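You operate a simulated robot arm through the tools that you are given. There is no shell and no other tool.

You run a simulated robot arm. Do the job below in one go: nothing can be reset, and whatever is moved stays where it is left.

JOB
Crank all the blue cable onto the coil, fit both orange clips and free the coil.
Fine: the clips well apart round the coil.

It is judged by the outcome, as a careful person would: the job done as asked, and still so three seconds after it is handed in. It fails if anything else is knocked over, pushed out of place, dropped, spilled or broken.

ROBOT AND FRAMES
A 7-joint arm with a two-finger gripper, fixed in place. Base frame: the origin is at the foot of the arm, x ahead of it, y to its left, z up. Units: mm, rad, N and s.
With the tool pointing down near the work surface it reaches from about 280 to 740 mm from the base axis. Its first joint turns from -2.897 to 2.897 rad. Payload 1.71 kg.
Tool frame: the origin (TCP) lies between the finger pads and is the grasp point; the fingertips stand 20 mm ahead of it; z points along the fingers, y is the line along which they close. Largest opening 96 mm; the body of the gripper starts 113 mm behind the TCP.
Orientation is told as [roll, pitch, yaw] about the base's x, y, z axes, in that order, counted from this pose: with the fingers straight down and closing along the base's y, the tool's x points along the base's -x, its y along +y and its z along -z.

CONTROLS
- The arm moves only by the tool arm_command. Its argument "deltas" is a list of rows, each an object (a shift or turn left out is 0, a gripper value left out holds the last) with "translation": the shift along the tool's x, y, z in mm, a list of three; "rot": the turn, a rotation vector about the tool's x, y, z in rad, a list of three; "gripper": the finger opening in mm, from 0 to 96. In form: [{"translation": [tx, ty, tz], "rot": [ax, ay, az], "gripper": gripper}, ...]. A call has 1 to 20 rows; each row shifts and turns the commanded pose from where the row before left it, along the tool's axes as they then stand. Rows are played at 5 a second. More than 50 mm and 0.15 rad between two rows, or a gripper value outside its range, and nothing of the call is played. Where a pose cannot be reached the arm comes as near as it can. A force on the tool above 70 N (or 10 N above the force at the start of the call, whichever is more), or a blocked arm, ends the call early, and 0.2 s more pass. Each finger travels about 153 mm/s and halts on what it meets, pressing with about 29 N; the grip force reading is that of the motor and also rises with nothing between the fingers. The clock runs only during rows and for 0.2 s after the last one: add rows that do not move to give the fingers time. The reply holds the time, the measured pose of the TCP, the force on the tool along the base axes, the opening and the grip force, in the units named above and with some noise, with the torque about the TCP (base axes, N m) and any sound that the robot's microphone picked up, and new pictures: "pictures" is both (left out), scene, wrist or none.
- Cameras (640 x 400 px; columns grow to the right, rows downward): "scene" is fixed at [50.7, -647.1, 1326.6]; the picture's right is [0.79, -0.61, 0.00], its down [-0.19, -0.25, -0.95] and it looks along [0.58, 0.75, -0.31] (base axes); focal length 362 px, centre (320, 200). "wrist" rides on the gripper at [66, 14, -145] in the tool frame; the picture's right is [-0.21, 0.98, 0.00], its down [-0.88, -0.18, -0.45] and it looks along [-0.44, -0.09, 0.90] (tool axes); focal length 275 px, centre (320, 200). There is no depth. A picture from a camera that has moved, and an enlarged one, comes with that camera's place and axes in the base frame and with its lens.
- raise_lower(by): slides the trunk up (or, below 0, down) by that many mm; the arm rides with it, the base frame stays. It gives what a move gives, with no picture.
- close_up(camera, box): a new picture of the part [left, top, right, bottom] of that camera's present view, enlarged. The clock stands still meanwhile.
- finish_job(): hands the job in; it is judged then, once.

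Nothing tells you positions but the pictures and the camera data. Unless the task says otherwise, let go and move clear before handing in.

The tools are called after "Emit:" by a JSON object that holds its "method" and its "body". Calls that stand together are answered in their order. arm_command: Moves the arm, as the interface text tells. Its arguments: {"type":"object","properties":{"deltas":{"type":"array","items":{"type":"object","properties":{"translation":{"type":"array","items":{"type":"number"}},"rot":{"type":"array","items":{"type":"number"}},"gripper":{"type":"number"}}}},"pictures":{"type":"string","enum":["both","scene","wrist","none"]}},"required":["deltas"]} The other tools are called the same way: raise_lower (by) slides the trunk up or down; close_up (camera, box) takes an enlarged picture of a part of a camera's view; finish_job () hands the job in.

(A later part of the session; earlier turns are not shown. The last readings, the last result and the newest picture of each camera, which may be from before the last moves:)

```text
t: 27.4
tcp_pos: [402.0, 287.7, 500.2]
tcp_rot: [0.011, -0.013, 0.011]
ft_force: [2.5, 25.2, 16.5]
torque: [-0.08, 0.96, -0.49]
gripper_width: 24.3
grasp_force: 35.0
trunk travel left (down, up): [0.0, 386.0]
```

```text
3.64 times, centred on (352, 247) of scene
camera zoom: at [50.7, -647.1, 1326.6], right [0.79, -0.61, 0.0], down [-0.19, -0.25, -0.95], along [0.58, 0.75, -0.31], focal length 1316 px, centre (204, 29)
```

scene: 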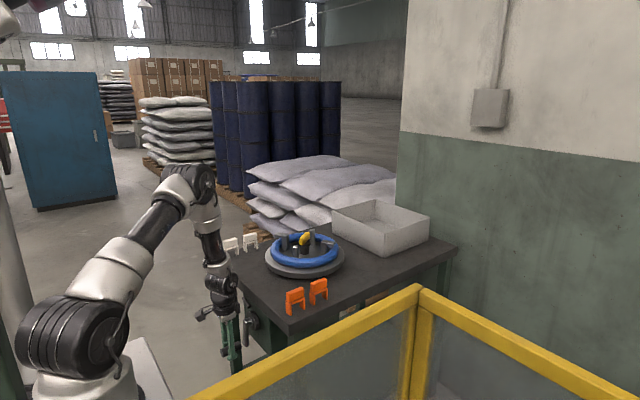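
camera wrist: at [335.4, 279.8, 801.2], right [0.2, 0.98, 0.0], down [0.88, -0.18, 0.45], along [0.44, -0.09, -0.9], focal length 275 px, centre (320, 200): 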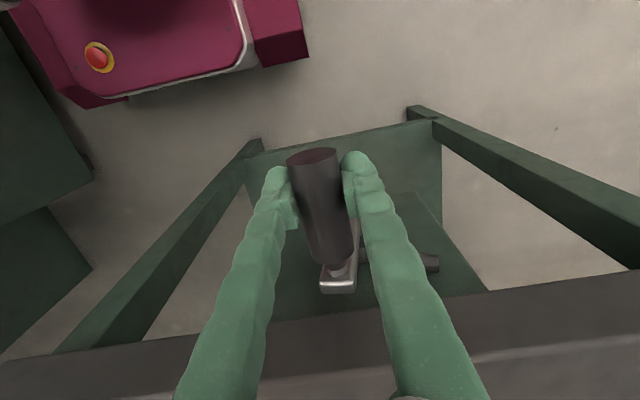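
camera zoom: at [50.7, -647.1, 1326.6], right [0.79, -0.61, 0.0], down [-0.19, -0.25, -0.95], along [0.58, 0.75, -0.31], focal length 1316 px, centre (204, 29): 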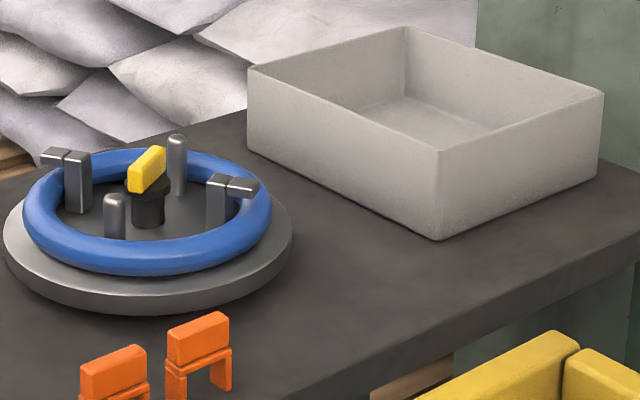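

All the cable is wound and the tray is empty. I release the handle and rise well clear to survey the turntable and clips.

Emit:
{"method": "arm_command", "body": {"deltas": [{"translation": [0, 0, 0], "gripper": 70}, {"translation": [0, 0, 0]}, {"translation": [0, 0, -20]}, {"translation": [2, 0, -40]}, {"translation": [2, 0, -45]}, {"translation": [2, 0, -45]}, {"translation": [2, 0, -45]}, {"translation": [0, 0, -45]}, {"translation": [0, 0, -45]}, {"translation": [0, 0, -45]}, {"translation": [0, 0, -45]}, {"translation": [0, 0, -45]}, {"translation": [0, 0, -20]}, {"translation": [0, 0, 0]}], "pictures": "both"}}

Emit:
{"method": "close_up", "body": {"camera": "scene", "box": [210, 220, 350, 310]}}

Emit:
{"method": "close_up", "body": {"camera": "scene", "box": [215, 290, 295, 360]}}

Emit:
{"method": "close_up", "body": {"camera": "wrist", "box": [220, 200, 460, 400]}}

```text
t: 30.4
tcp_pos: [392.6, 277.5, 937.6]
tcp_rot: [0.003, -0.006, 0.007]
ft_force: [0.4, 0.2, 0.4]
torque: [0.0, -0.01, 0.03]
gripper_width: 69.8
grasp_force: 0.0
trunk travel left (down, up): [0.0, 386.0]
camera wrist: at [325.6, 289.6, 1083.2], right [0.2, 0.98, 0.01], down [0.88, -0.18, 0.45], along [0.44, -0.08, -0.89], focal length 275 px, centre (320, 200)
```

scene: 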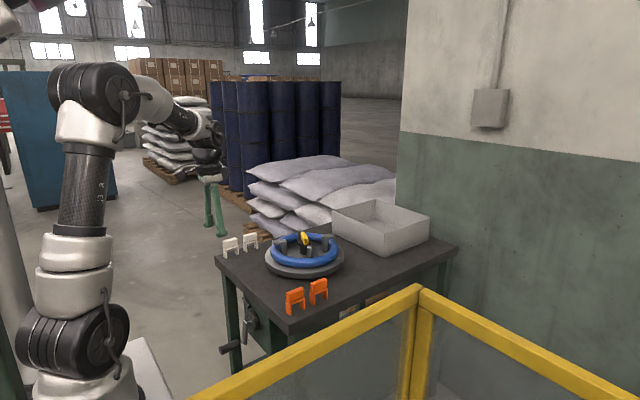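
wrist: 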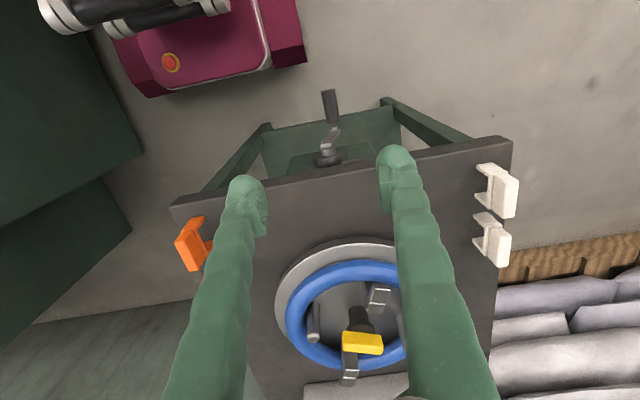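

```text
4.44 times, centred on (280, 265) of scene
camera zoom: at [50.7, -647.1, 1326.6], right [0.79, -0.61, 0.0], down [-0.19, -0.25, -0.95], along [0.58, 0.75, -0.31], focal length 1608 px, centre (498, -89)
```

zoom: 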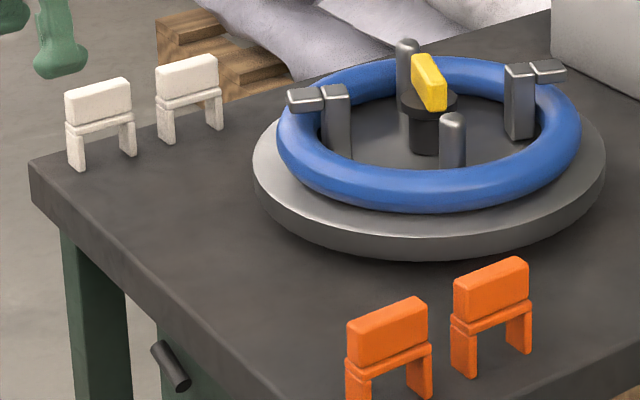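

```text
5.71 times, centred on (255, 325) of scene
camera zoom: at [50.7, -647.1, 1326.6], right [0.79, -0.61, 0.0], down [-0.19, -0.25, -0.95], along [0.58, 0.75, -0.31], focal length 2067 px, centre (691, -514)
```

zoom: 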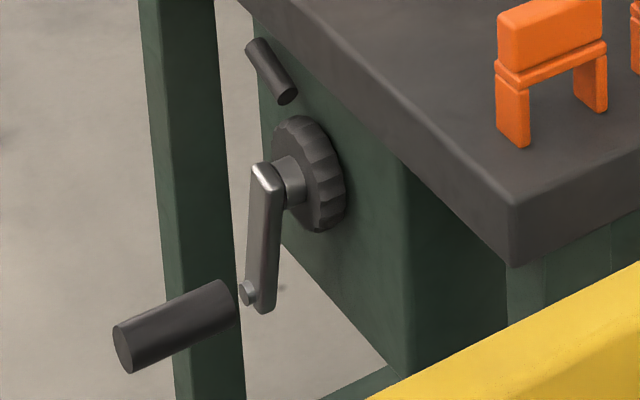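

```text
2.00 times, centred on (340, 300) of wrist
camera zoom: at [325.6, 289.6, 1083.2], right [0.2, 0.98, 0.01], down [0.88, -0.18, 0.45], along [0.44, -0.08, -0.89], focal length 551 px, centre (280, 0)
```

zoom: 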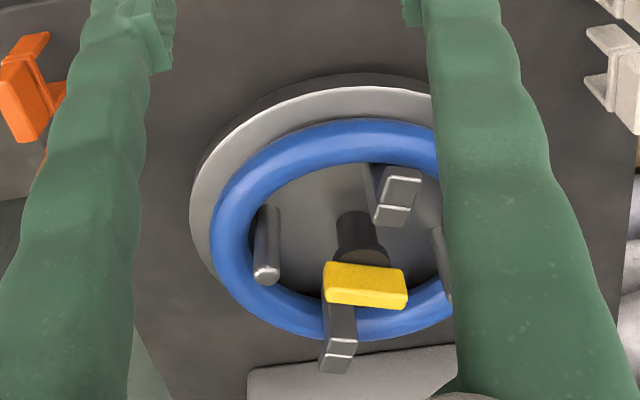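

The crank hangs quietly at the bottom. I move the camera over the turntable for an accurate survey.

Emit:
{"method": "arm_command", "body": {"deltas": [{"translation": [-33, 0, -10], "gripper": 96}, {"translation": [-33, 0, -10]}, {"translation": [-33, 0, -10]}, {"translation": [-33, 0, -10]}, {"translation": [-33, 0, -5]}, {"translation": [0, 0, 0]}, {"translation": [0, 0, 0]}], "pictures": "both"}}

Emit:
{"method": "close_up", "body": {"camera": "wrist", "box": [220, 100, 420, 225]}}

Emit:
{"method": "close_up", "body": {"camera": "wrist", "box": [120, 60, 280, 160]}}

```text
t: 32.0
tcp_pos: [558.1, 279.8, 985.5]
tcp_rot: [0.004, -0.005, 0.007]
ft_force: [-0.4, -1.0, 0.6]
torque: [0.03, 0.02, -0.01]
gripper_width: 96.0
grasp_force: 0.0
trunk travel left (down, up): [0.0, 386.0]
camera wrist: at [492.3, 291.7, 1130.5], right [0.2, 0.98, 0.01], down [0.88, -0.18, 0.45], along [0.44, -0.08, -0.89], focal length 275 px, centre (320, 200)
```

scene: 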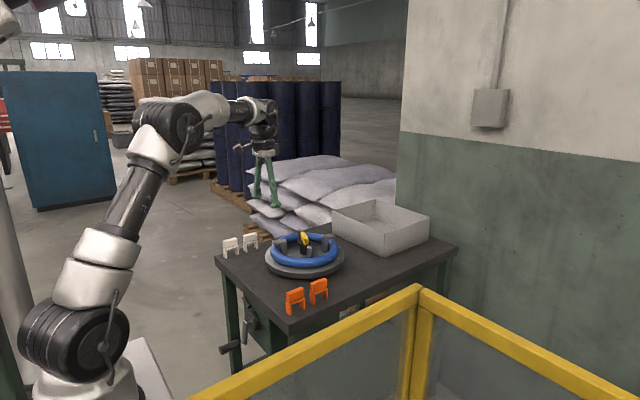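
wrist: 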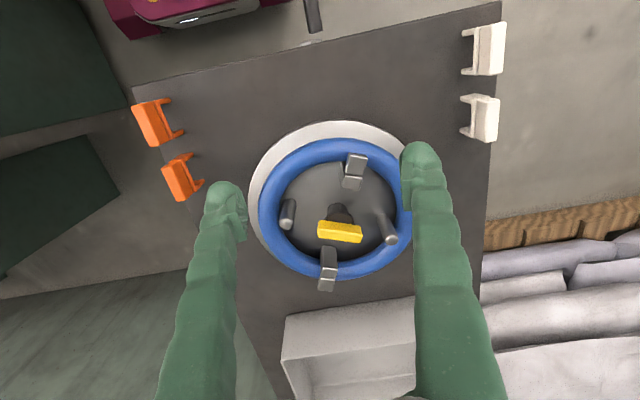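

```text
3.20 times, centred on (320, 162) of wrist
camera zoom: at [492.3, 291.7, 1130.5], right [0.2, 0.98, 0.01], down [0.88, -0.18, 0.45], along [0.44, -0.08, -0.89], focal length 881 px, centre (320, 320)
```

zoom: 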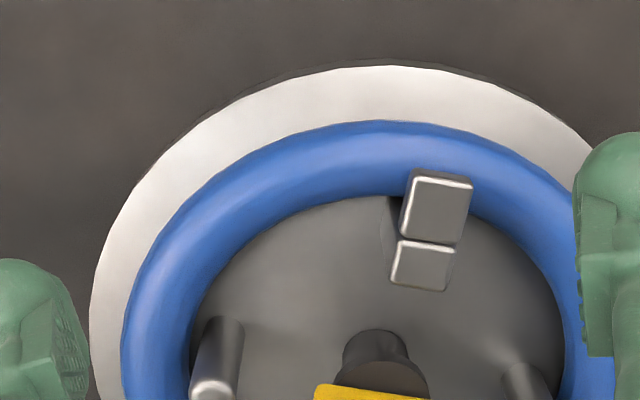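

```text
4.00 times, centred on (200, 110) of wrist
camera zoom: at [492.3, 291.7, 1130.5], right [0.2, 0.98, 0.01], down [0.88, -0.18, 0.45], along [0.44, -0.08, -0.89], focal length 1101 px, centre (800, 560)
```

zoom: 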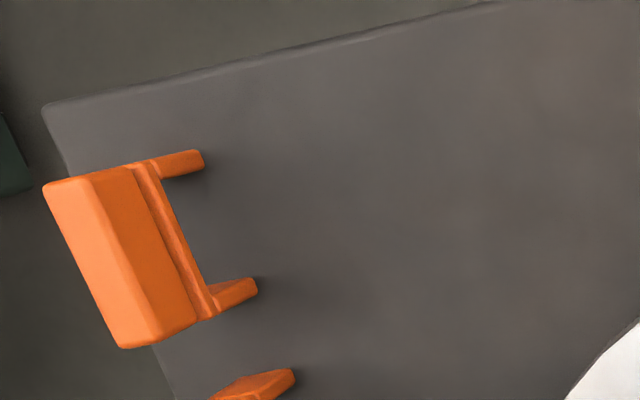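

The turntable centre is near (700, 279) with its disc top near z 756. The coil is about 30 thick at radius about 100, and the orange clips stand near (520, 75) and (602, 75) with their legs spread along x. I move over the clips for a precise look.

Emit:
{"method": "arm_command", "body": {"deltas": [{"translation": [6, -34, 12]}, {"translation": [6, -34, 12]}, {"translation": [6, -34, 12]}, {"translation": [6, -34, 12]}, {"translation": [6, -34, 12]}, {"translation": [6, -34, 12]}, {"translation": [0, 0, 0], "rot": [0.004, 0.005, -0.007]}, {"translation": [0, 0, 0]}], "pictures": "both"}}

Emit:
{"method": "close_up", "body": {"camera": "wrist", "box": [240, 80, 400, 180]}}

Emit:
{"method": "close_up", "body": {"camera": "wrist", "box": [240, 160, 400, 260]}}

```text
t: 33.8
tcp_pos: [521.8, 76.7, 912.4]
tcp_rot: [0.002, -0.001, 0.014]
ft_force: [-0.5, 0.5, 0.7]
torque: [0.01, 0.0, 0.01]
gripper_width: 96.1
grasp_force: 0.0
trunk travel left (down, up): [0.0, 386.0]
camera wrist: at [456.2, 88.3, 1058.0], right [0.19, 0.98, 0.0], down [0.88, -0.17, 0.44], along [0.44, -0.09, -0.9], focal length 275 px, centre (320, 200)
```

scene: 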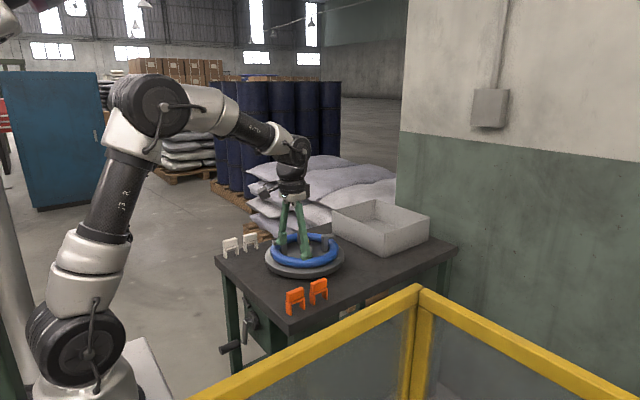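
wrist: 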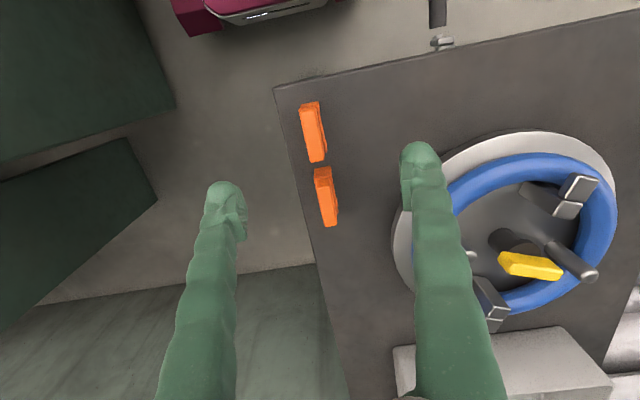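

```text
4.00 times, centred on (320, 130) of wrist
camera zoom: at [456.2, 88.3, 1058.0], right [0.19, 0.98, 0.0], down [0.88, -0.17, 0.44], along [0.44, -0.09, -0.9], focal length 1101 px, centre (320, 480)
```

zoom: 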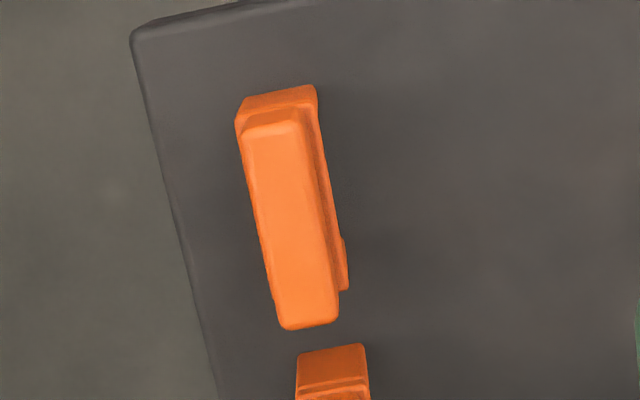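

```text
4.00 times, centred on (320, 210) of wrist
camera zoom: at [456.2, 88.3, 1058.0], right [0.19, 0.98, 0.0], down [0.88, -0.17, 0.44], along [0.44, -0.09, -0.9], focal length 1101 px, centre (320, 160)
```

zoom: 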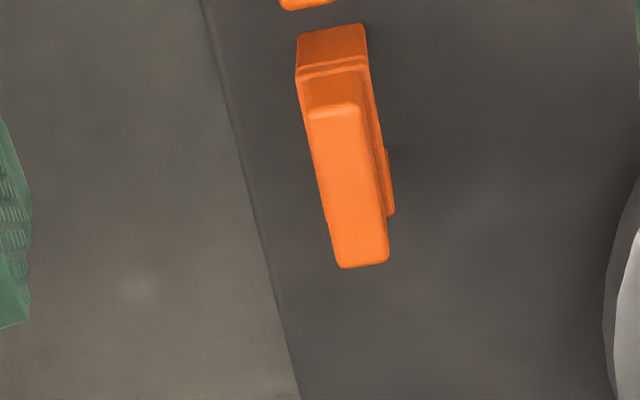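

Clip 1's top is centred at (518.5, 69, 786), 50 long in x and 14 thick in y. I descend over it with the fingers partly open, first to z ≈ 830 to check the alignment.

Emit:
{"method": "arm_command", "body": {"deltas": [{"translation": [1.5, -3.8, 25], "rot": [0, 0, 0.012], "gripper": 60}, {"translation": [1.5, -3.8, 30]}, {"translation": [0, 0, 25]}, {"translation": [0, 0, 0]}, {"translation": [0, 0, 0]}], "pictures": "wrist"}}

Emit:
{"method": "close_up", "body": {"camera": "wrist", "box": [220, 120, 420, 245]}}

```text
t: 35.0
tcp_pos: [520.5, 71.4, 831.7]
tcp_rot: [0.001, 0.0, 0.001]
ft_force: [-0.1, 1.7, 0.4]
torque: [0.02, -0.03, 0.0]
gripper_width: 59.6
grasp_force: 0.0
trunk travel left (down, up): [0.0, 386.0]
camera wrist: at [453.4, 83.5, 977.7], right [0.2, 0.98, 0.0], down [0.88, -0.18, 0.44], along [0.43, -0.09, -0.9], focal length 275 px, centre (320, 200)
```

wrist: 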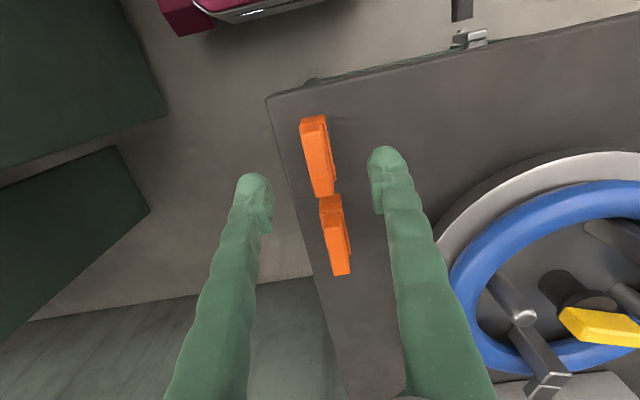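

```text
3.20 times, centred on (320, 182) of wrist
camera zoom: at [453.4, 83.5, 977.7], right [0.2, 0.98, 0.0], down [0.88, -0.18, 0.44], along [0.43, -0.09, -0.9], focal length 881 px, centre (320, 256)
```

zoom: 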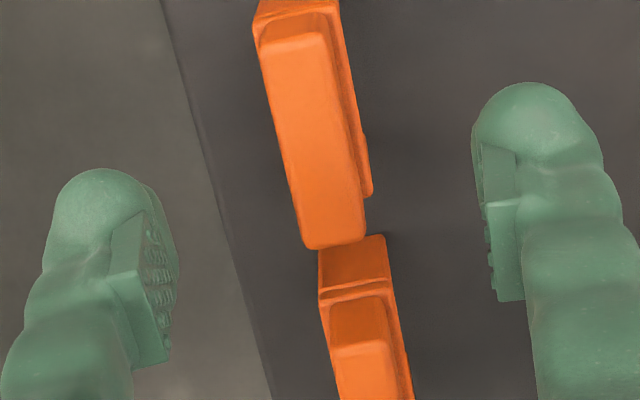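

The alignment is within a millimetre. I descend to z ≈ 779 and close on the clip's block.

Emit:
{"method": "arm_command", "body": {"deltas": [{"translation": [0, -0.5, 18]}, {"translation": [0, 0, 18]}, {"translation": [0, 0, 17]}, {"translation": [0, 0, 0]}, {"translation": [0, 0, 0], "gripper": 30}, {"translation": [0, 0, 0], "gripper": 5}, {"translation": [0, 0, 0]}, {"translation": [0, 0, 0]}], "pictures": "both"}}

Emit:
{"method": "close_up", "body": {"camera": "scene", "box": [260, 250, 350, 320]}}

```text
t: 36.8
tcp_pos: [520.5, 70.0, 778.9]
tcp_rot: [0.0, 0.001, 0.003]
ft_force: [0.6, -0.1, -0.9]
torque: [0.0, 0.02, 0.0]
gripper_width: 14.4
grasp_force: 28.8
trunk travel left (down, up): [0.0, 386.0]
camera wrist: at [454.4, 81.8, 924.3], right [0.2, 0.98, 0.0], down [0.88, -0.18, 0.44], along [0.43, -0.09, -0.9], focal length 275 px, centre (320, 200)
```

scene: 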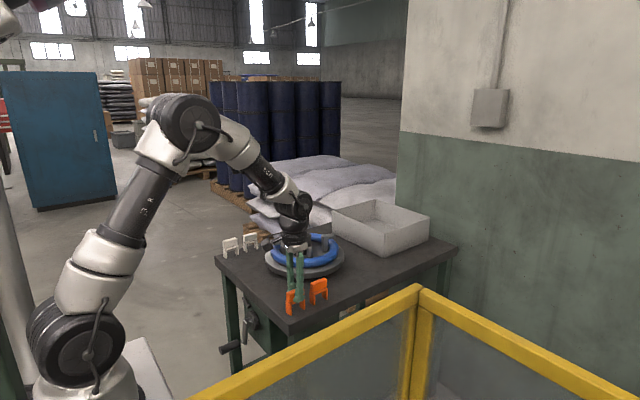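
wrist: 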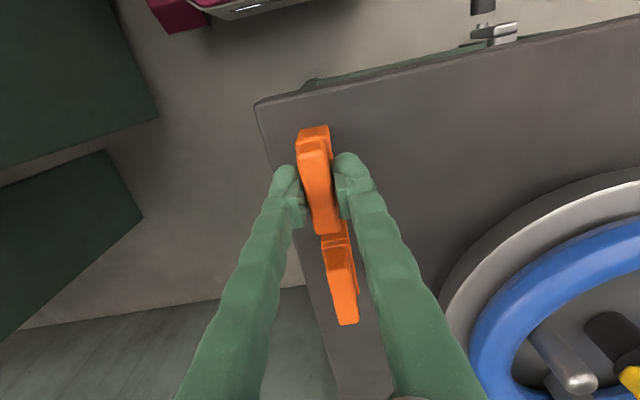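

```text
5.71 times, centred on (305, 285) of scene
camera zoom: at [50.7, -647.1, 1326.6], right [0.79, -0.61, 0.0], down [-0.19, -0.25, -0.95], along [0.58, 0.75, -0.31], focal length 2067 px, centre (406, -286)
```

zoom: 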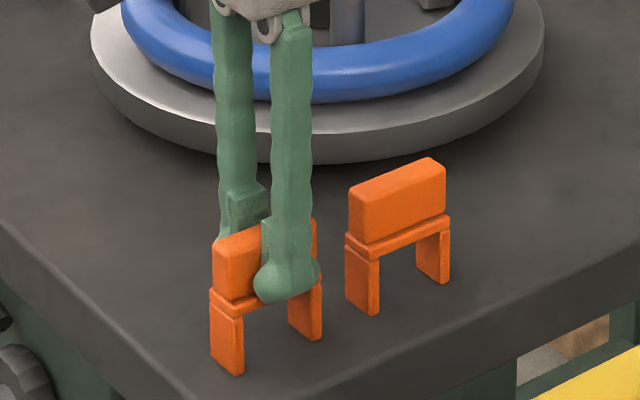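

The clip is gripped (14.4 mm). I lift it high and move toward the coil to measure the coil precisely before placing.

Emit:
{"method": "arm_command", "body": {"deltas": [{"translation": [0, 0, -10]}, {"translation": [0, 0, -30]}, {"translation": [0, 0, -40]}, {"translation": [0, 0, -40]}, {"translation": [-12, 32, 0]}, {"translation": [-12, 32, 0]}, {"translation": [-12, 32, 0]}, {"translation": [0, 32, 0]}, {"translation": [0, 0, 0]}, {"translation": [0, 0, 0]}], "pictures": "both"}}

Emit:
{"method": "close_up", "body": {"camera": "wrist", "box": [230, 140, 430, 265]}}

Emit:
{"method": "close_up", "body": {"camera": "wrist", "box": [220, 200, 540, 400]}}

Emit:
{"method": "close_up", "body": {"camera": "scene", "box": [250, 210, 350, 300]}}

```text
t: 39.0
tcp_pos: [556.9, 196.3, 901.4]
tcp_rot: [-0.001, -0.001, 0.002]
ft_force: [-0.2, 0.4, -0.7]
torque: [0.02, 0.0, 0.01]
gripper_width: 14.2
grasp_force: 28.9
trunk travel left (down, up): [0.0, 386.0]
camera wrist: at [490.8, 208.3, 1046.3], right [0.2, 0.98, 0.0], down [0.88, -0.18, 0.44], along [0.43, -0.09, -0.9], focal length 275 px, centre (320, 200)
```

scene: 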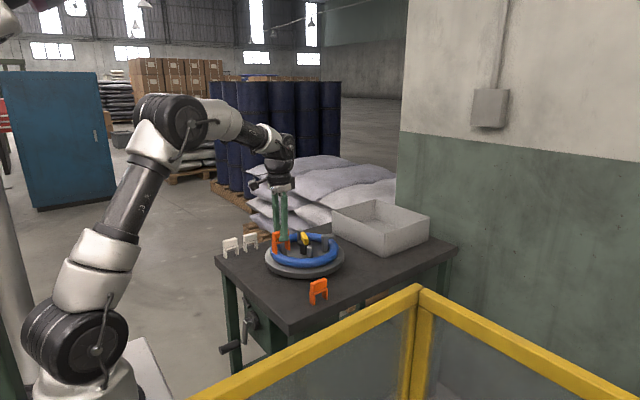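
wrist: 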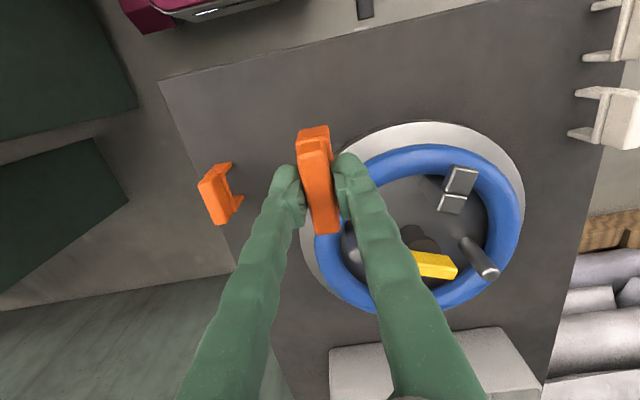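

```text
3.20 times, centred on (330, 202) of wrist
camera zoom: at [490.8, 208.3, 1046.3], right [0.2, 0.98, 0.0], down [0.88, -0.18, 0.44], along [0.43, -0.09, -0.9], focal length 881 px, centre (288, 192)
```

zoom: 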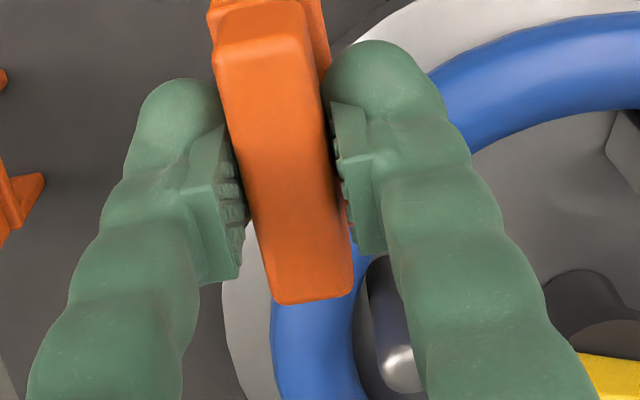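

```text
2.00 times, centred on (380, 300) of wrist
camera zoom: at [490.8, 208.3, 1046.3], right [0.2, 0.98, 0.0], down [0.88, -0.18, 0.44], along [0.43, -0.09, -0.9], focal length 551 px, centre (200, 0)
```

zoom: 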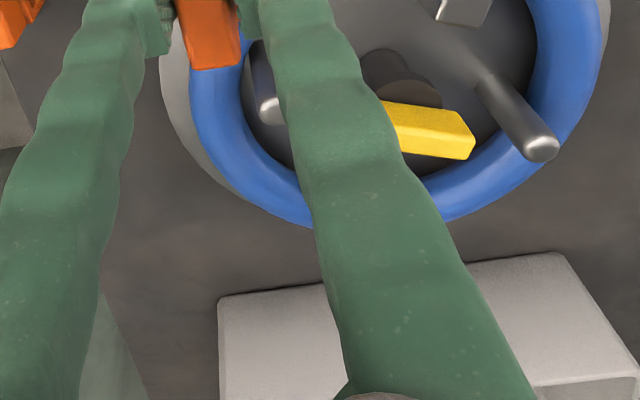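

```text
4.44 times, centred on (300, 255) of scene
camera zoom: at [50.7, -647.1, 1326.6], right [0.79, -0.61, 0.0], down [-0.19, -0.25, -0.95], along [0.58, 0.75, -0.31], focal length 1608 px, centre (409, -44)
```

zoom: 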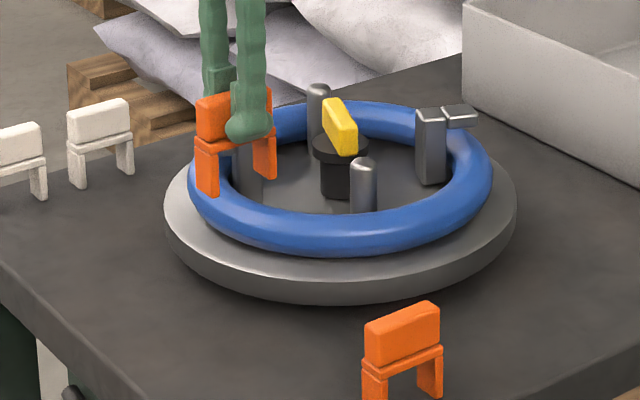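

I take the turntable centre as (701.5, 279), the coil tube as 31 mm across at radius 103, and its top at z ≈ 788. I will put the first clip in the gap at about 200°, so I turn the tool 20° and move over (606, 244).

Emit:
{"method": "arm_command", "body": {"deltas": [{"rot": [0, 0, -0.1163]}, {"rot": [0, 0, -0.1163]}, {"rot": [0, 0, -0.1163]}, {"translation": [-21.3, 10, 0]}, {"translation": [-21.3, 10, 0]}, {"translation": [-21.4, 10.1, 0]}, {"translation": [0, 0, 15]}, {"translation": [0, 0, 15]}, {"translation": [0, 0, 0]}, {"translation": [0, 0, 0]}], "pictures": "both"}}

Emit:
{"method": "close_up", "body": {"camera": "wrist", "box": [220, 110, 420, 235]}}

Emit:
{"method": "close_up", "body": {"camera": "scene", "box": [255, 210, 345, 275]}}

```text
t: 41.2
tcp_pos: [607.8, 247.1, 868.6]
tcp_rot: [-0.001, -0.001, 0.349]
ft_force: [0.0, -0.2, -0.1]
torque: [0.04, 0.0, 0.02]
gripper_width: 14.7
grasp_force: 28.9
trunk travel left (down, up): [0.0, 386.0]
camera wrist: at [540.1, 236.7, 1014.4], right [-0.14, 0.99, 0.0], down [0.89, 0.13, 0.44], along [0.44, 0.06, -0.9], focal length 275 px, centre (320, 200)
```

scene: 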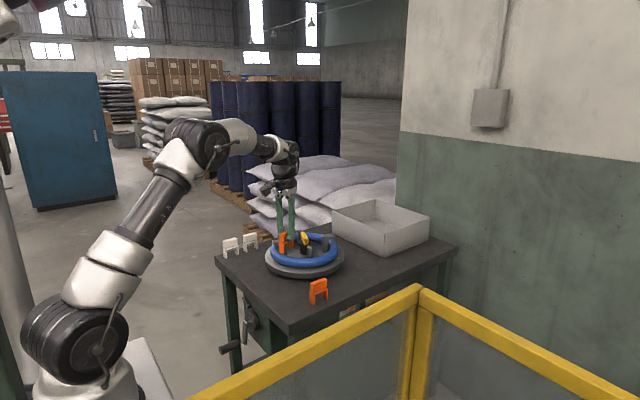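
wrist: 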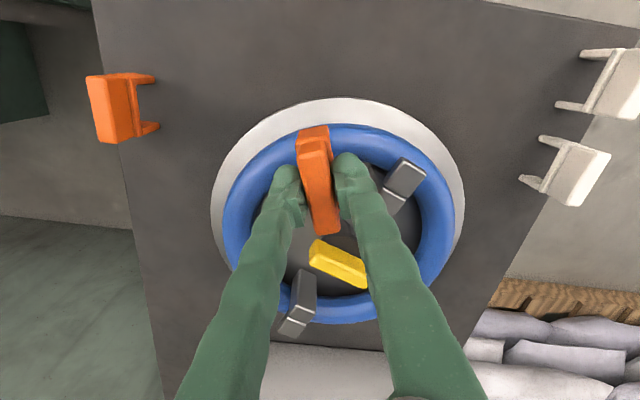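

```text
3.20 times, centred on (320, 172) of wrist
camera zoom: at [540.1, 236.7, 1014.4], right [-0.14, 0.99, 0.0], down [0.89, 0.13, 0.44], along [0.44, 0.06, -0.9], focal length 881 px, centre (320, 288)
```

zoom: 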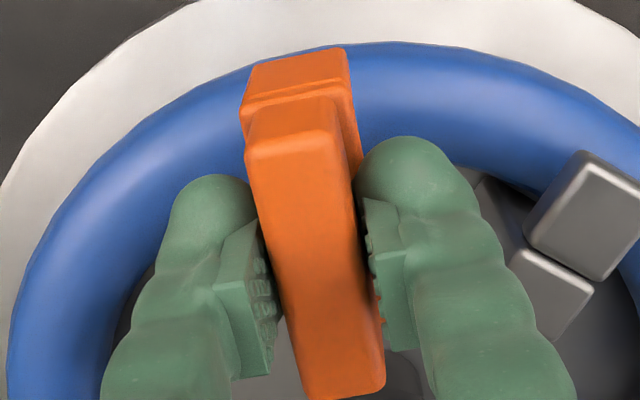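

```text
6.15 times, centred on (300, 242) of scene
camera zoom: at [50.7, -647.1, 1326.6], right [0.79, -0.61, 0.0], down [-0.19, -0.25, -0.95], along [0.58, 0.75, -0.31], focal length 2226 px, centre (443, -62)
```

zoom: 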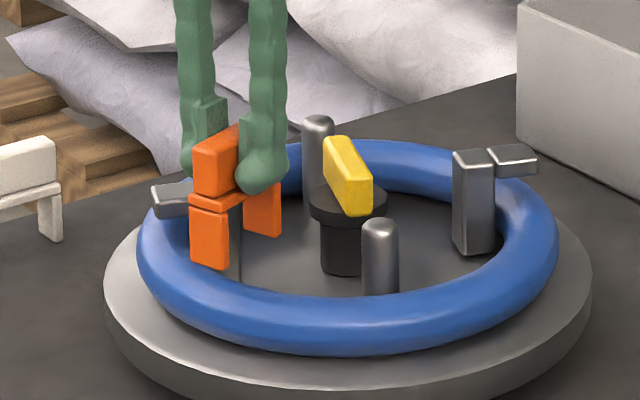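

The alignment checks out; a 2 mm correction outward is needed. Then I lower the clip over the coil in small steps.

Emit:
{"method": "arm_command", "body": {"deltas": [{"translation": [2, -1.4, 0]}, {"translation": [0, 0, 10]}, {"translation": [0, 0, 8]}, {"translation": [0, 0, 4]}, {"translation": [0, 0, 4]}, {"translation": [0, 0, 4]}, {"translation": [0, 0, 0]}, {"translation": [0, 0, 0]}], "pictures": "both"}}

Emit:
{"method": "close_up", "body": {"camera": "wrist", "box": [220, 110, 420, 235]}}

Emit:
{"method": "close_up", "body": {"camera": "scene", "box": [255, 210, 345, 275]}}

```text
t: 43.0
tcp_pos: [605.0, 245.7, 838.0]
tcp_rot: [0.002, -0.001, 0.352]
ft_force: [0.8, 0.2, -0.6]
torque: [-0.01, -0.02, 0.0]
gripper_width: 14.6
grasp_force: 28.7
trunk travel left (down, up): [0.0, 386.0]
camera wrist: at [538.0, 234.1, 983.7], right [-0.14, 0.99, 0.0], down [0.89, 0.13, 0.44], along [0.44, 0.06, -0.9], focal length 275 px, centre (320, 200)
```

scene: 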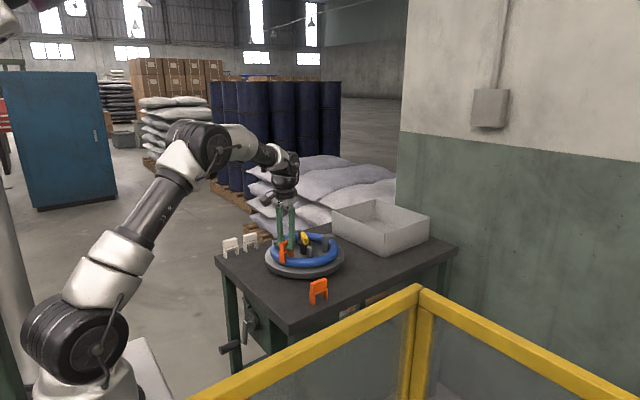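
wrist: 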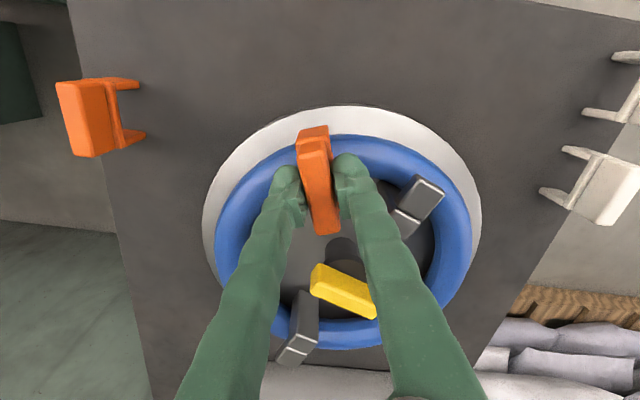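

```text
3.20 times, centred on (320, 172) of wrist
camera zoom: at [538.0, 234.1, 983.7], right [-0.14, 0.99, 0.0], down [0.89, 0.13, 0.44], along [0.44, 0.06, -0.9], focal length 881 px, centre (320, 288)
```

zoom: 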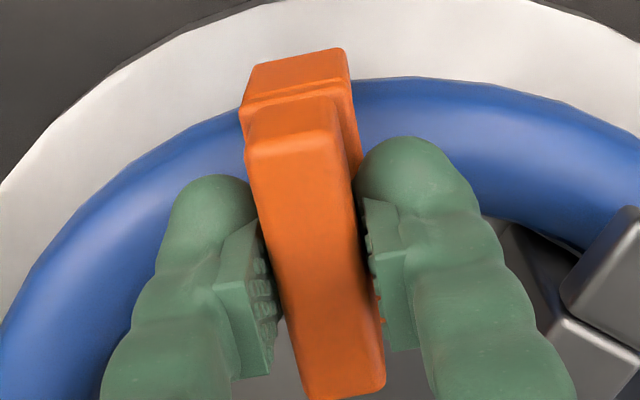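

```text
6.15 times, centred on (300, 242) of scene
camera zoom: at [50.7, -647.1, 1326.6], right [0.79, -0.61, 0.0], down [-0.19, -0.25, -0.95], along [0.58, 0.75, -0.31], focal length 2226 px, centre (443, -62)
```

zoom: 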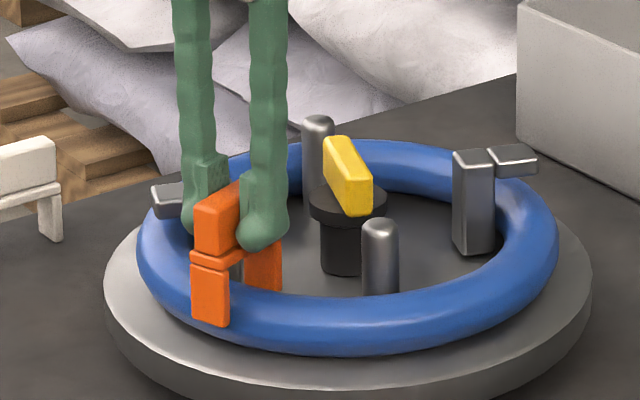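

The legs are straddling the coil with no contact force. I continue down.

Emit:
{"method": "arm_command", "body": {"deltas": [{"translation": [0, 0, 4]}, {"translation": [0, 0, 4]}, {"translation": [0, 0, 4]}, {"translation": [0, 0, 4]}, {"translation": [0, 0, 0]}, {"translation": [0, 0, 0]}], "pictures": "wrist"}}

Emit:
{"method": "close_up", "body": {"camera": "scene", "box": [255, 210, 345, 275]}}

```text
t: 44.4
tcp_pos: [604.7, 244.9, 823.2]
tcp_rot: [0.001, 0.001, 0.351]
ft_force: [-0.9, 0.0, 0.4]
torque: [0.0, -0.04, 0.01]
gripper_width: 14.4
grasp_force: 28.7
trunk travel left (down, up): [0.0, 386.0]
camera wrist: at [538.4, 233.8, 968.6], right [-0.14, 0.99, 0.0], down [0.89, 0.13, 0.44], along [0.44, 0.06, -0.9], focal length 275 px, centre (320, 200)
```

wrist: 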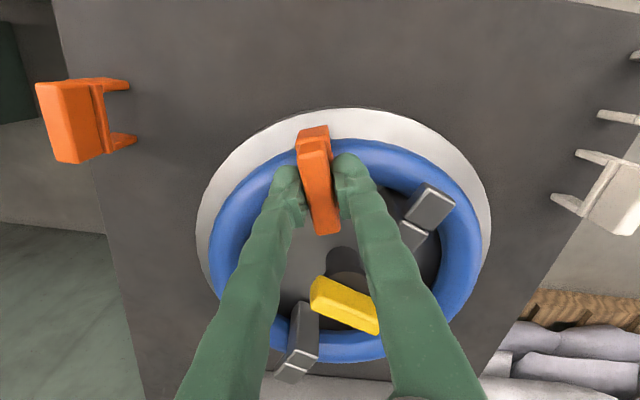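

```text
6.15 times, centred on (300, 242) of scene
camera zoom: at [50.7, -647.1, 1326.6], right [0.79, -0.61, 0.0], down [-0.19, -0.25, -0.95], along [0.58, 0.75, -0.31], focal length 2226 px, centre (443, -62)
```

zoom: 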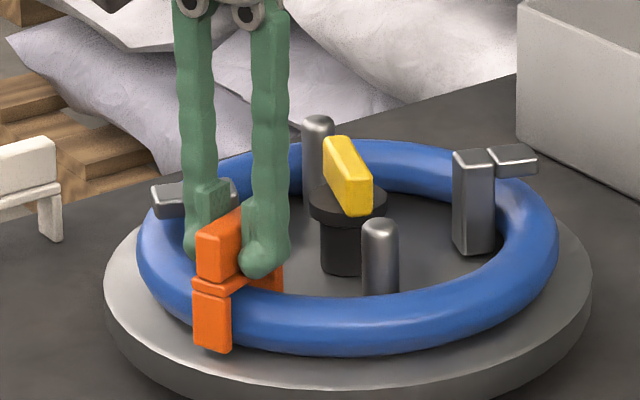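

Still no contact force. I continue in 2 mm steps until the clip seats.

Emit:
{"method": "arm_command", "body": {"deltas": [{"translation": [0, 0, 2]}, {"translation": [0, 0, 2]}, {"translation": [0, 0, 2]}, {"translation": [0, 0, 0]}, {"translation": [0, 0, 0]}], "pictures": "none"}}

Emit:
{"method": "close_up", "body": {"camera": "scene", "box": [255, 220, 325, 270]}}

```text
t: 45.6
tcp_pos: [604.1, 245.2, 818.1]
tcp_rot: [0.001, -0.003, 0.351]
ft_force: [1.4, 0.5, 10.7]
torque: [-0.04, 0.08, 0.01]
gripper_width: 14.3
grasp_force: 28.9
trunk travel left (down, up): [0.0, 386.0]
```

```text
8.00 times, centred on (290, 245) of scene
camera zoom: at [50.7, -647.1, 1326.6], right [0.79, -0.61, 0.0], down [-0.19, -0.25, -0.95], along [0.58, 0.75, -0.31], focal length 2894 px, centre (560, -160)
```

zoom: 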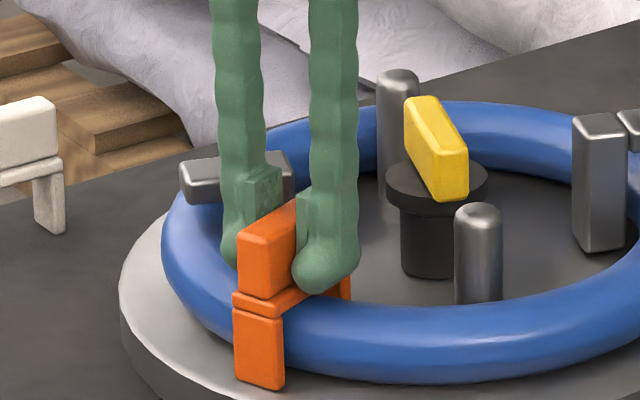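

Contact at about z 818 with 11 N. I press a little more to see if it seats or clicks.

Emit:
{"method": "arm_command", "body": {"deltas": [{"translation": [0, 0, 2]}, {"translation": [0, 0, 2]}, {"translation": [0, 0, 2]}, {"translation": [0, 0, 0]}], "pictures": "wrist"}}

Emit:
{"method": "close_up", "body": {"camera": "scene", "box": [255, 220, 325, 270]}}

```text
t: 46.6
tcp_pos: [604.9, 245.0, 816.2]
tcp_rot: [-0.001, -0.01, 0.35]
ft_force: [0.7, 0.1, 45.0]
torque: [-0.08, 0.1, 0.0]
gripper_width: 14.4
grasp_force: 29.0
trunk travel left (down, up): [0.0, 386.0]
camera wrist: at [536.2, 233.6, 961.9], right [-0.14, 0.99, 0.0], down [0.88, 0.13, 0.45], along [0.45, 0.07, -0.89], focal length 275 px, centre (320, 200)
```

wrist: 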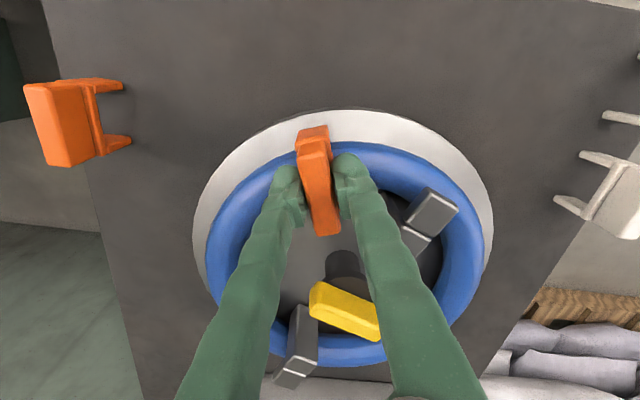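

```text
8.00 times, centred on (290, 245) of scene
camera zoom: at [50.7, -647.1, 1326.6], right [0.79, -0.61, 0.0], down [-0.19, -0.25, -0.95], along [0.58, 0.75, -0.31], focal length 2894 px, centre (560, -160)
```

zoom: 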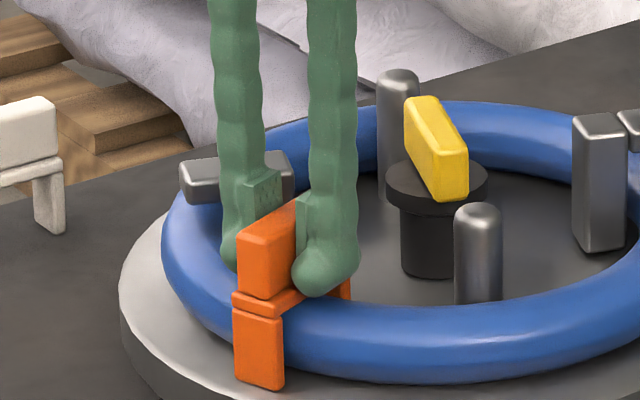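

It is firm at 45 N. I try one more small press to see whether there is a snap, then ease off.

Emit:
{"method": "arm_command", "body": {"deltas": [{"translation": [0, 0, 1]}, {"translation": [0, 0, 1]}, {"translation": [0, 0, 0]}], "pictures": "none"}}

Emit:
{"method": "close_up", "body": {"camera": "scene", "box": [265, 235, 305, 265]}}

```text
t: 47.4
tcp_pos: [603.3, 245.4, 816.8]
tcp_rot: [0.0, -0.015, 0.348]
ft_force: [2.9, 1.7, 54.7]
torque: [-0.09, 0.35, 0.02]
gripper_width: 14.8
grasp_force: 28.8
trunk travel left (down, up): [0.0, 386.0]
```

```text
13.33 times, centred on (285, 250) of scene
camera zoom: at [50.7, -647.1, 1326.6], right [0.79, -0.61, 0.0], down [-0.19, -0.25, -0.95], along [0.58, 0.75, -0.31], focal length 4823 px, centre (787, -467)
```

zoom: 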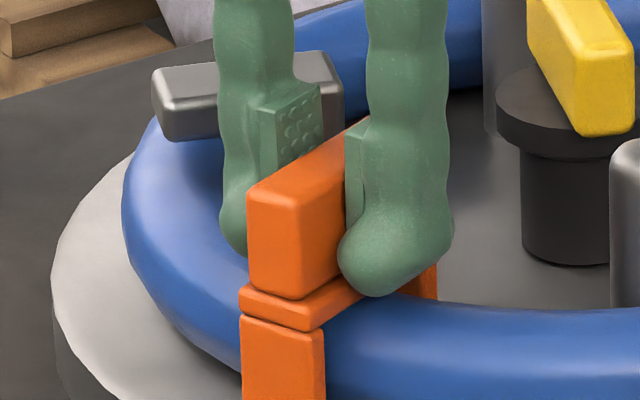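

The plate sits on the coil. I ease off the press, open the fingers and rise clear.

Emit:
{"method": "arm_command", "body": {"deltas": [{"translation": [0, 0, -4]}, {"translation": [0, 0, -3]}, {"gripper": 24}, {"gripper": 36}, {"translation": [0, 0, 0]}, {"translation": [0, 0, -10]}, {"translation": [0, 0, -25]}, {"translation": [0, 0, -35]}, {"translation": [0, 0, -35]}, {"translation": [0, 0, 0]}], "pictures": "both"}}

Emit:
{"method": "close_up", "body": {"camera": "scene", "box": [255, 215, 345, 275]}}

Emit:
{"method": "close_up", "body": {"camera": "wrist", "box": [200, 100, 480, 275]}}

```text
t: 49.6
tcp_pos: [603.2, 243.9, 922.0]
tcp_rot: [0.001, 0.003, 0.351]
ft_force: [-0.4, -0.1, 0.0]
torque: [0.01, 0.02, 0.03]
gripper_width: 36.1
grasp_force: 0.0
trunk travel left (down, up): [0.0, 386.0]
camera wrist: at [536.6, 233.2, 1067.2], right [-0.14, 0.99, 0.0], down [0.89, 0.13, 0.44], along [0.44, 0.06, -0.9], focal length 275 px, centre (320, 200)
```

scene: 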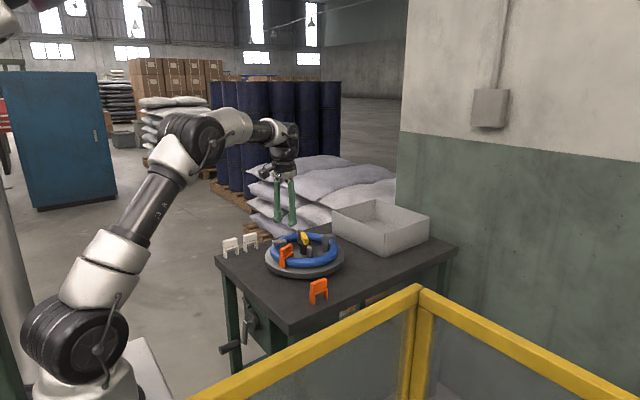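
wrist: 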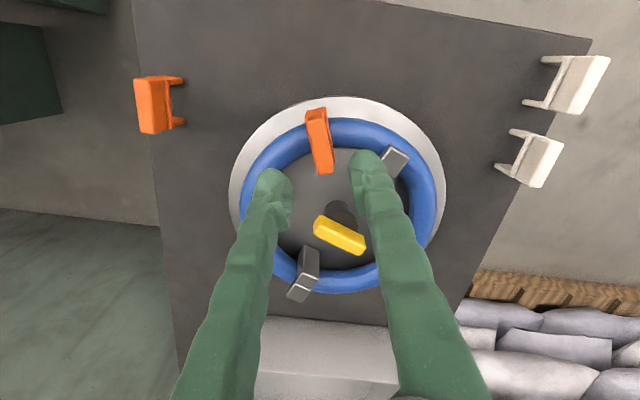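

```text
6.67 times, centred on (300, 245) of scene
camera zoom: at [50.7, -647.1, 1326.6], right [0.79, -0.61, 0.0], down [-0.19, -0.25, -0.95], along [0.58, 0.75, -0.31], focal length 2412 px, centre (453, -100)
```

zoom: 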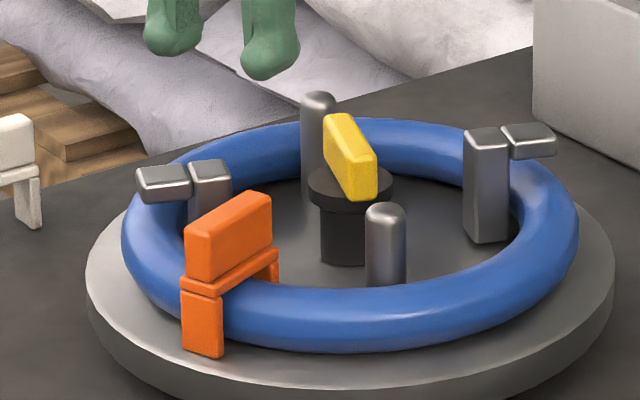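

```text
2.29 times, centred on (340, 188) of wrist
camera zoom: at [536.6, 233.2, 1067.2], right [-0.14, 0.99, 0.0], down [0.89, 0.13, 0.44], along [0.44, 0.06, -0.9], focal length 629 px, centre (274, 229)
```

zoom: 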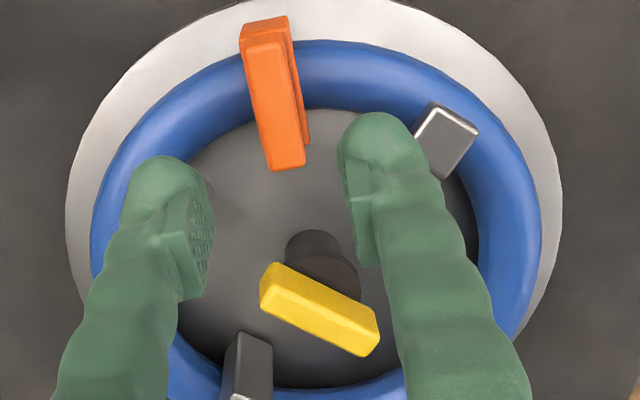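

Clip 1 is seated on the coil. To put the second clip on the opposite side within reach, I will turn the table half a turn with the crank (36°). I go back to the handle.

Emit:
{"method": "arm_command", "body": {"deltas": [{"rot": [0, 0, 0.117], "gripper": 80}, {"rot": [0, 0, 0.117]}, {"rot": [0, 0, 0.117]}, {"translation": [40, 7, 0]}, {"translation": [41, 7, 0]}, {"translation": [41, 7, 0]}, {"translation": [41, 7, 0]}, {"translation": [38, 6, 0]}, {"translation": [0, 0, 45]}, {"translation": [0, 0, 45]}, {"translation": [0, 0, 45]}, {"translation": [0, 0, 45]}, {"translation": [0, 0, 45]}, {"translation": [0, 0, 45]}, {"translation": [0, 0, 30]}, {"translation": [0, 0, 0]}, {"translation": [0, 0, 0]}], "pictures": "both"}}

Emit:
{"method": "close_up", "body": {"camera": "scene", "box": [210, 220, 350, 310]}}

```text
t: 53.2
tcp_pos: [403.8, 278.9, 621.0]
tcp_rot: [0.0, 0.001, -0.001]
ft_force: [0.0, 0.3, -0.1]
torque: [0.01, 0.0, 0.02]
gripper_width: 80.1
grasp_force: 0.0
trunk travel left (down, up): [0.0, 386.0]
camera wrist: at [337.7, 291.6, 766.0], right [0.21, 0.98, 0.0], down [0.88, -0.18, 0.44], along [0.43, -0.09, -0.9], focal length 275 px, centre (320, 200)
```

scene: 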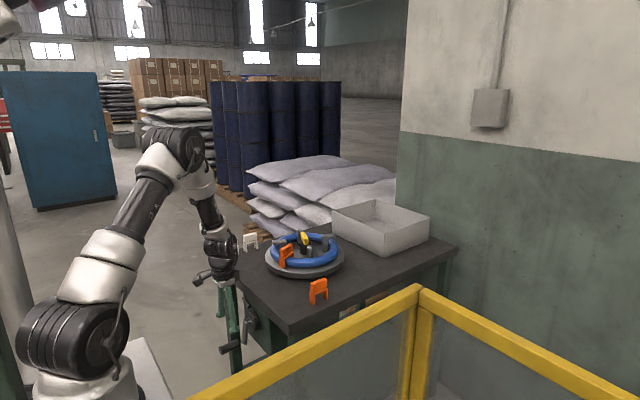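
wrist: 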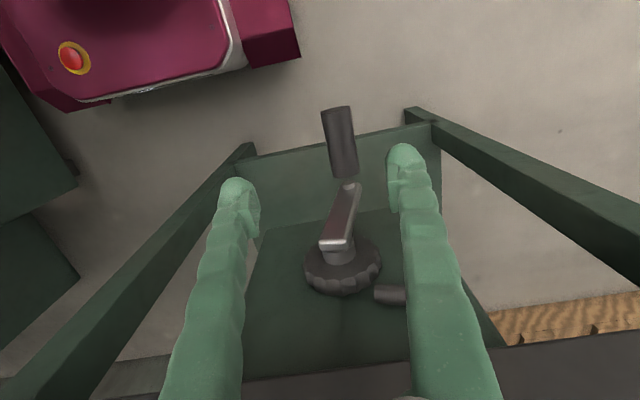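

```text
4.44 times, centred on (280, 265) of scene
camera zoom: at [50.7, -647.1, 1326.6], right [0.79, -0.61, 0.0], down [-0.19, -0.25, -0.95], along [0.58, 0.75, -0.31], focal length 1608 px, centre (498, -89)
```

zoom: 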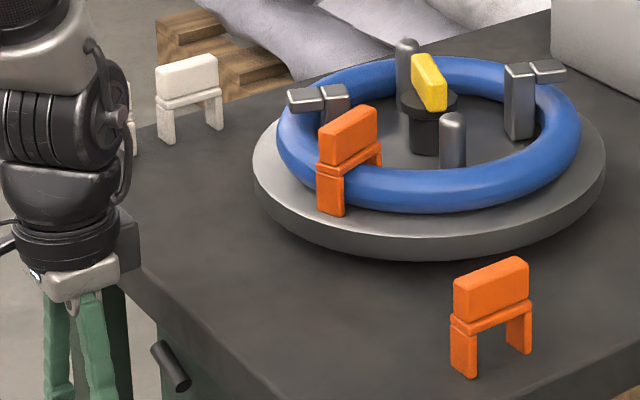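

The handle now rests at about y 297, z 501 (13° on a ratchet tooth). I go down and grip it there.

Emit:
{"method": "arm_command", "body": {"deltas": [{"translation": [0, 5, 30]}, {"translation": [0, 5, 30]}, {"translation": [0, 5, 30]}, {"translation": [0, 5, 30]}, {"translation": [0, 0, 0]}, {"gripper": 40}, {"gripper": 10}, {"translation": [0, 0, 0]}, {"translation": [0, 0, 0]}], "pictures": "wrist"}}

```text
t: 55.2
tcp_pos: [403.9, 300.3, 499.6]
tcp_rot: [0.0, 0.0, -0.001]
ft_force: [1.1, -1.7, -0.1]
torque: [0.02, 0.22, -0.03]
gripper_width: 24.0
grasp_force: 35.2
trunk travel left (down, up): [0.0, 386.0]
camera wrist: at [337.3, 312.5, 645.4], right [0.21, 0.98, 0.0], down [0.88, -0.18, 0.44], along [0.43, -0.09, -0.9], focal length 275 px, centre (320, 200)
```

wrist: 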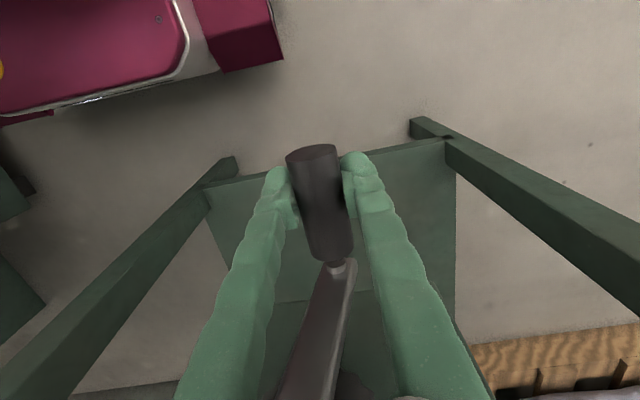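

Gripped. I turn about 36° slowly.

Emit:
{"method": "arm_command", "body": {"deltas": [{"translation": [0, 5.4, -1.5]}, {"translation": [0, 5.3, -1.9]}, {"translation": [0, 5.1, -2.3]}, {"translation": [0, 4.9, -2.6]}, {"translation": [0, 4.7, -3.0]}, {"translation": [0, 4.6, -3.3]}, {"translation": [0, 4.2, -3.5]}, {"translation": [0, 4.0, -3.9]}, {"translation": [0, 3.8, -4.2]}, {"translation": [0, 0, 0]}, {"translation": [0, 0, 0]}], "pictures": "wrist"}}

Emit:
{"method": "close_up", "body": {"camera": "scene", "box": [255, 215, 345, 275]}}

```text
t: 57.6
tcp_pos: [402.6, 341.8, 527.7]
tcp_rot: [0.001, -0.001, 0.0]
ft_force: [-2.7, 7.9, -6.6]
torque: [-0.03, -0.99, -0.02]
gripper_width: 24.3
grasp_force: 34.8
trunk travel left (down, up): [0.0, 386.0]
camera wrist: at [337.2, 353.9, 672.7], right [0.21, 0.98, 0.0], down [0.88, -0.18, 0.44], along [0.44, -0.09, -0.9], focal length 275 px, centre (320, 200)
```

wrist: 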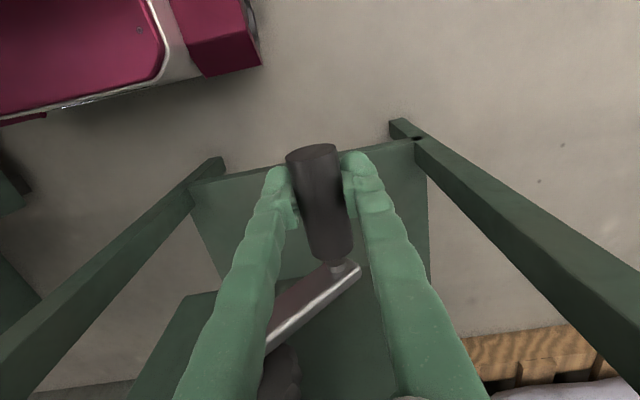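

```text
6.67 times, centred on (300, 245) of scene
camera zoom: at [50.7, -647.1, 1326.6], right [0.79, -0.61, 0.0], down [-0.19, -0.25, -0.95], along [0.58, 0.75, -0.31], focal length 2412 px, centre (453, -100)
```

zoom: 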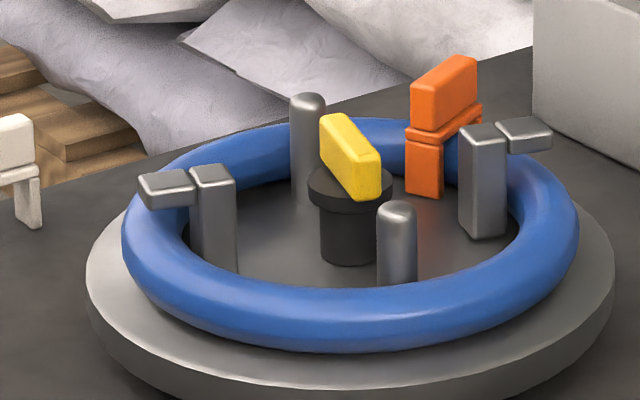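

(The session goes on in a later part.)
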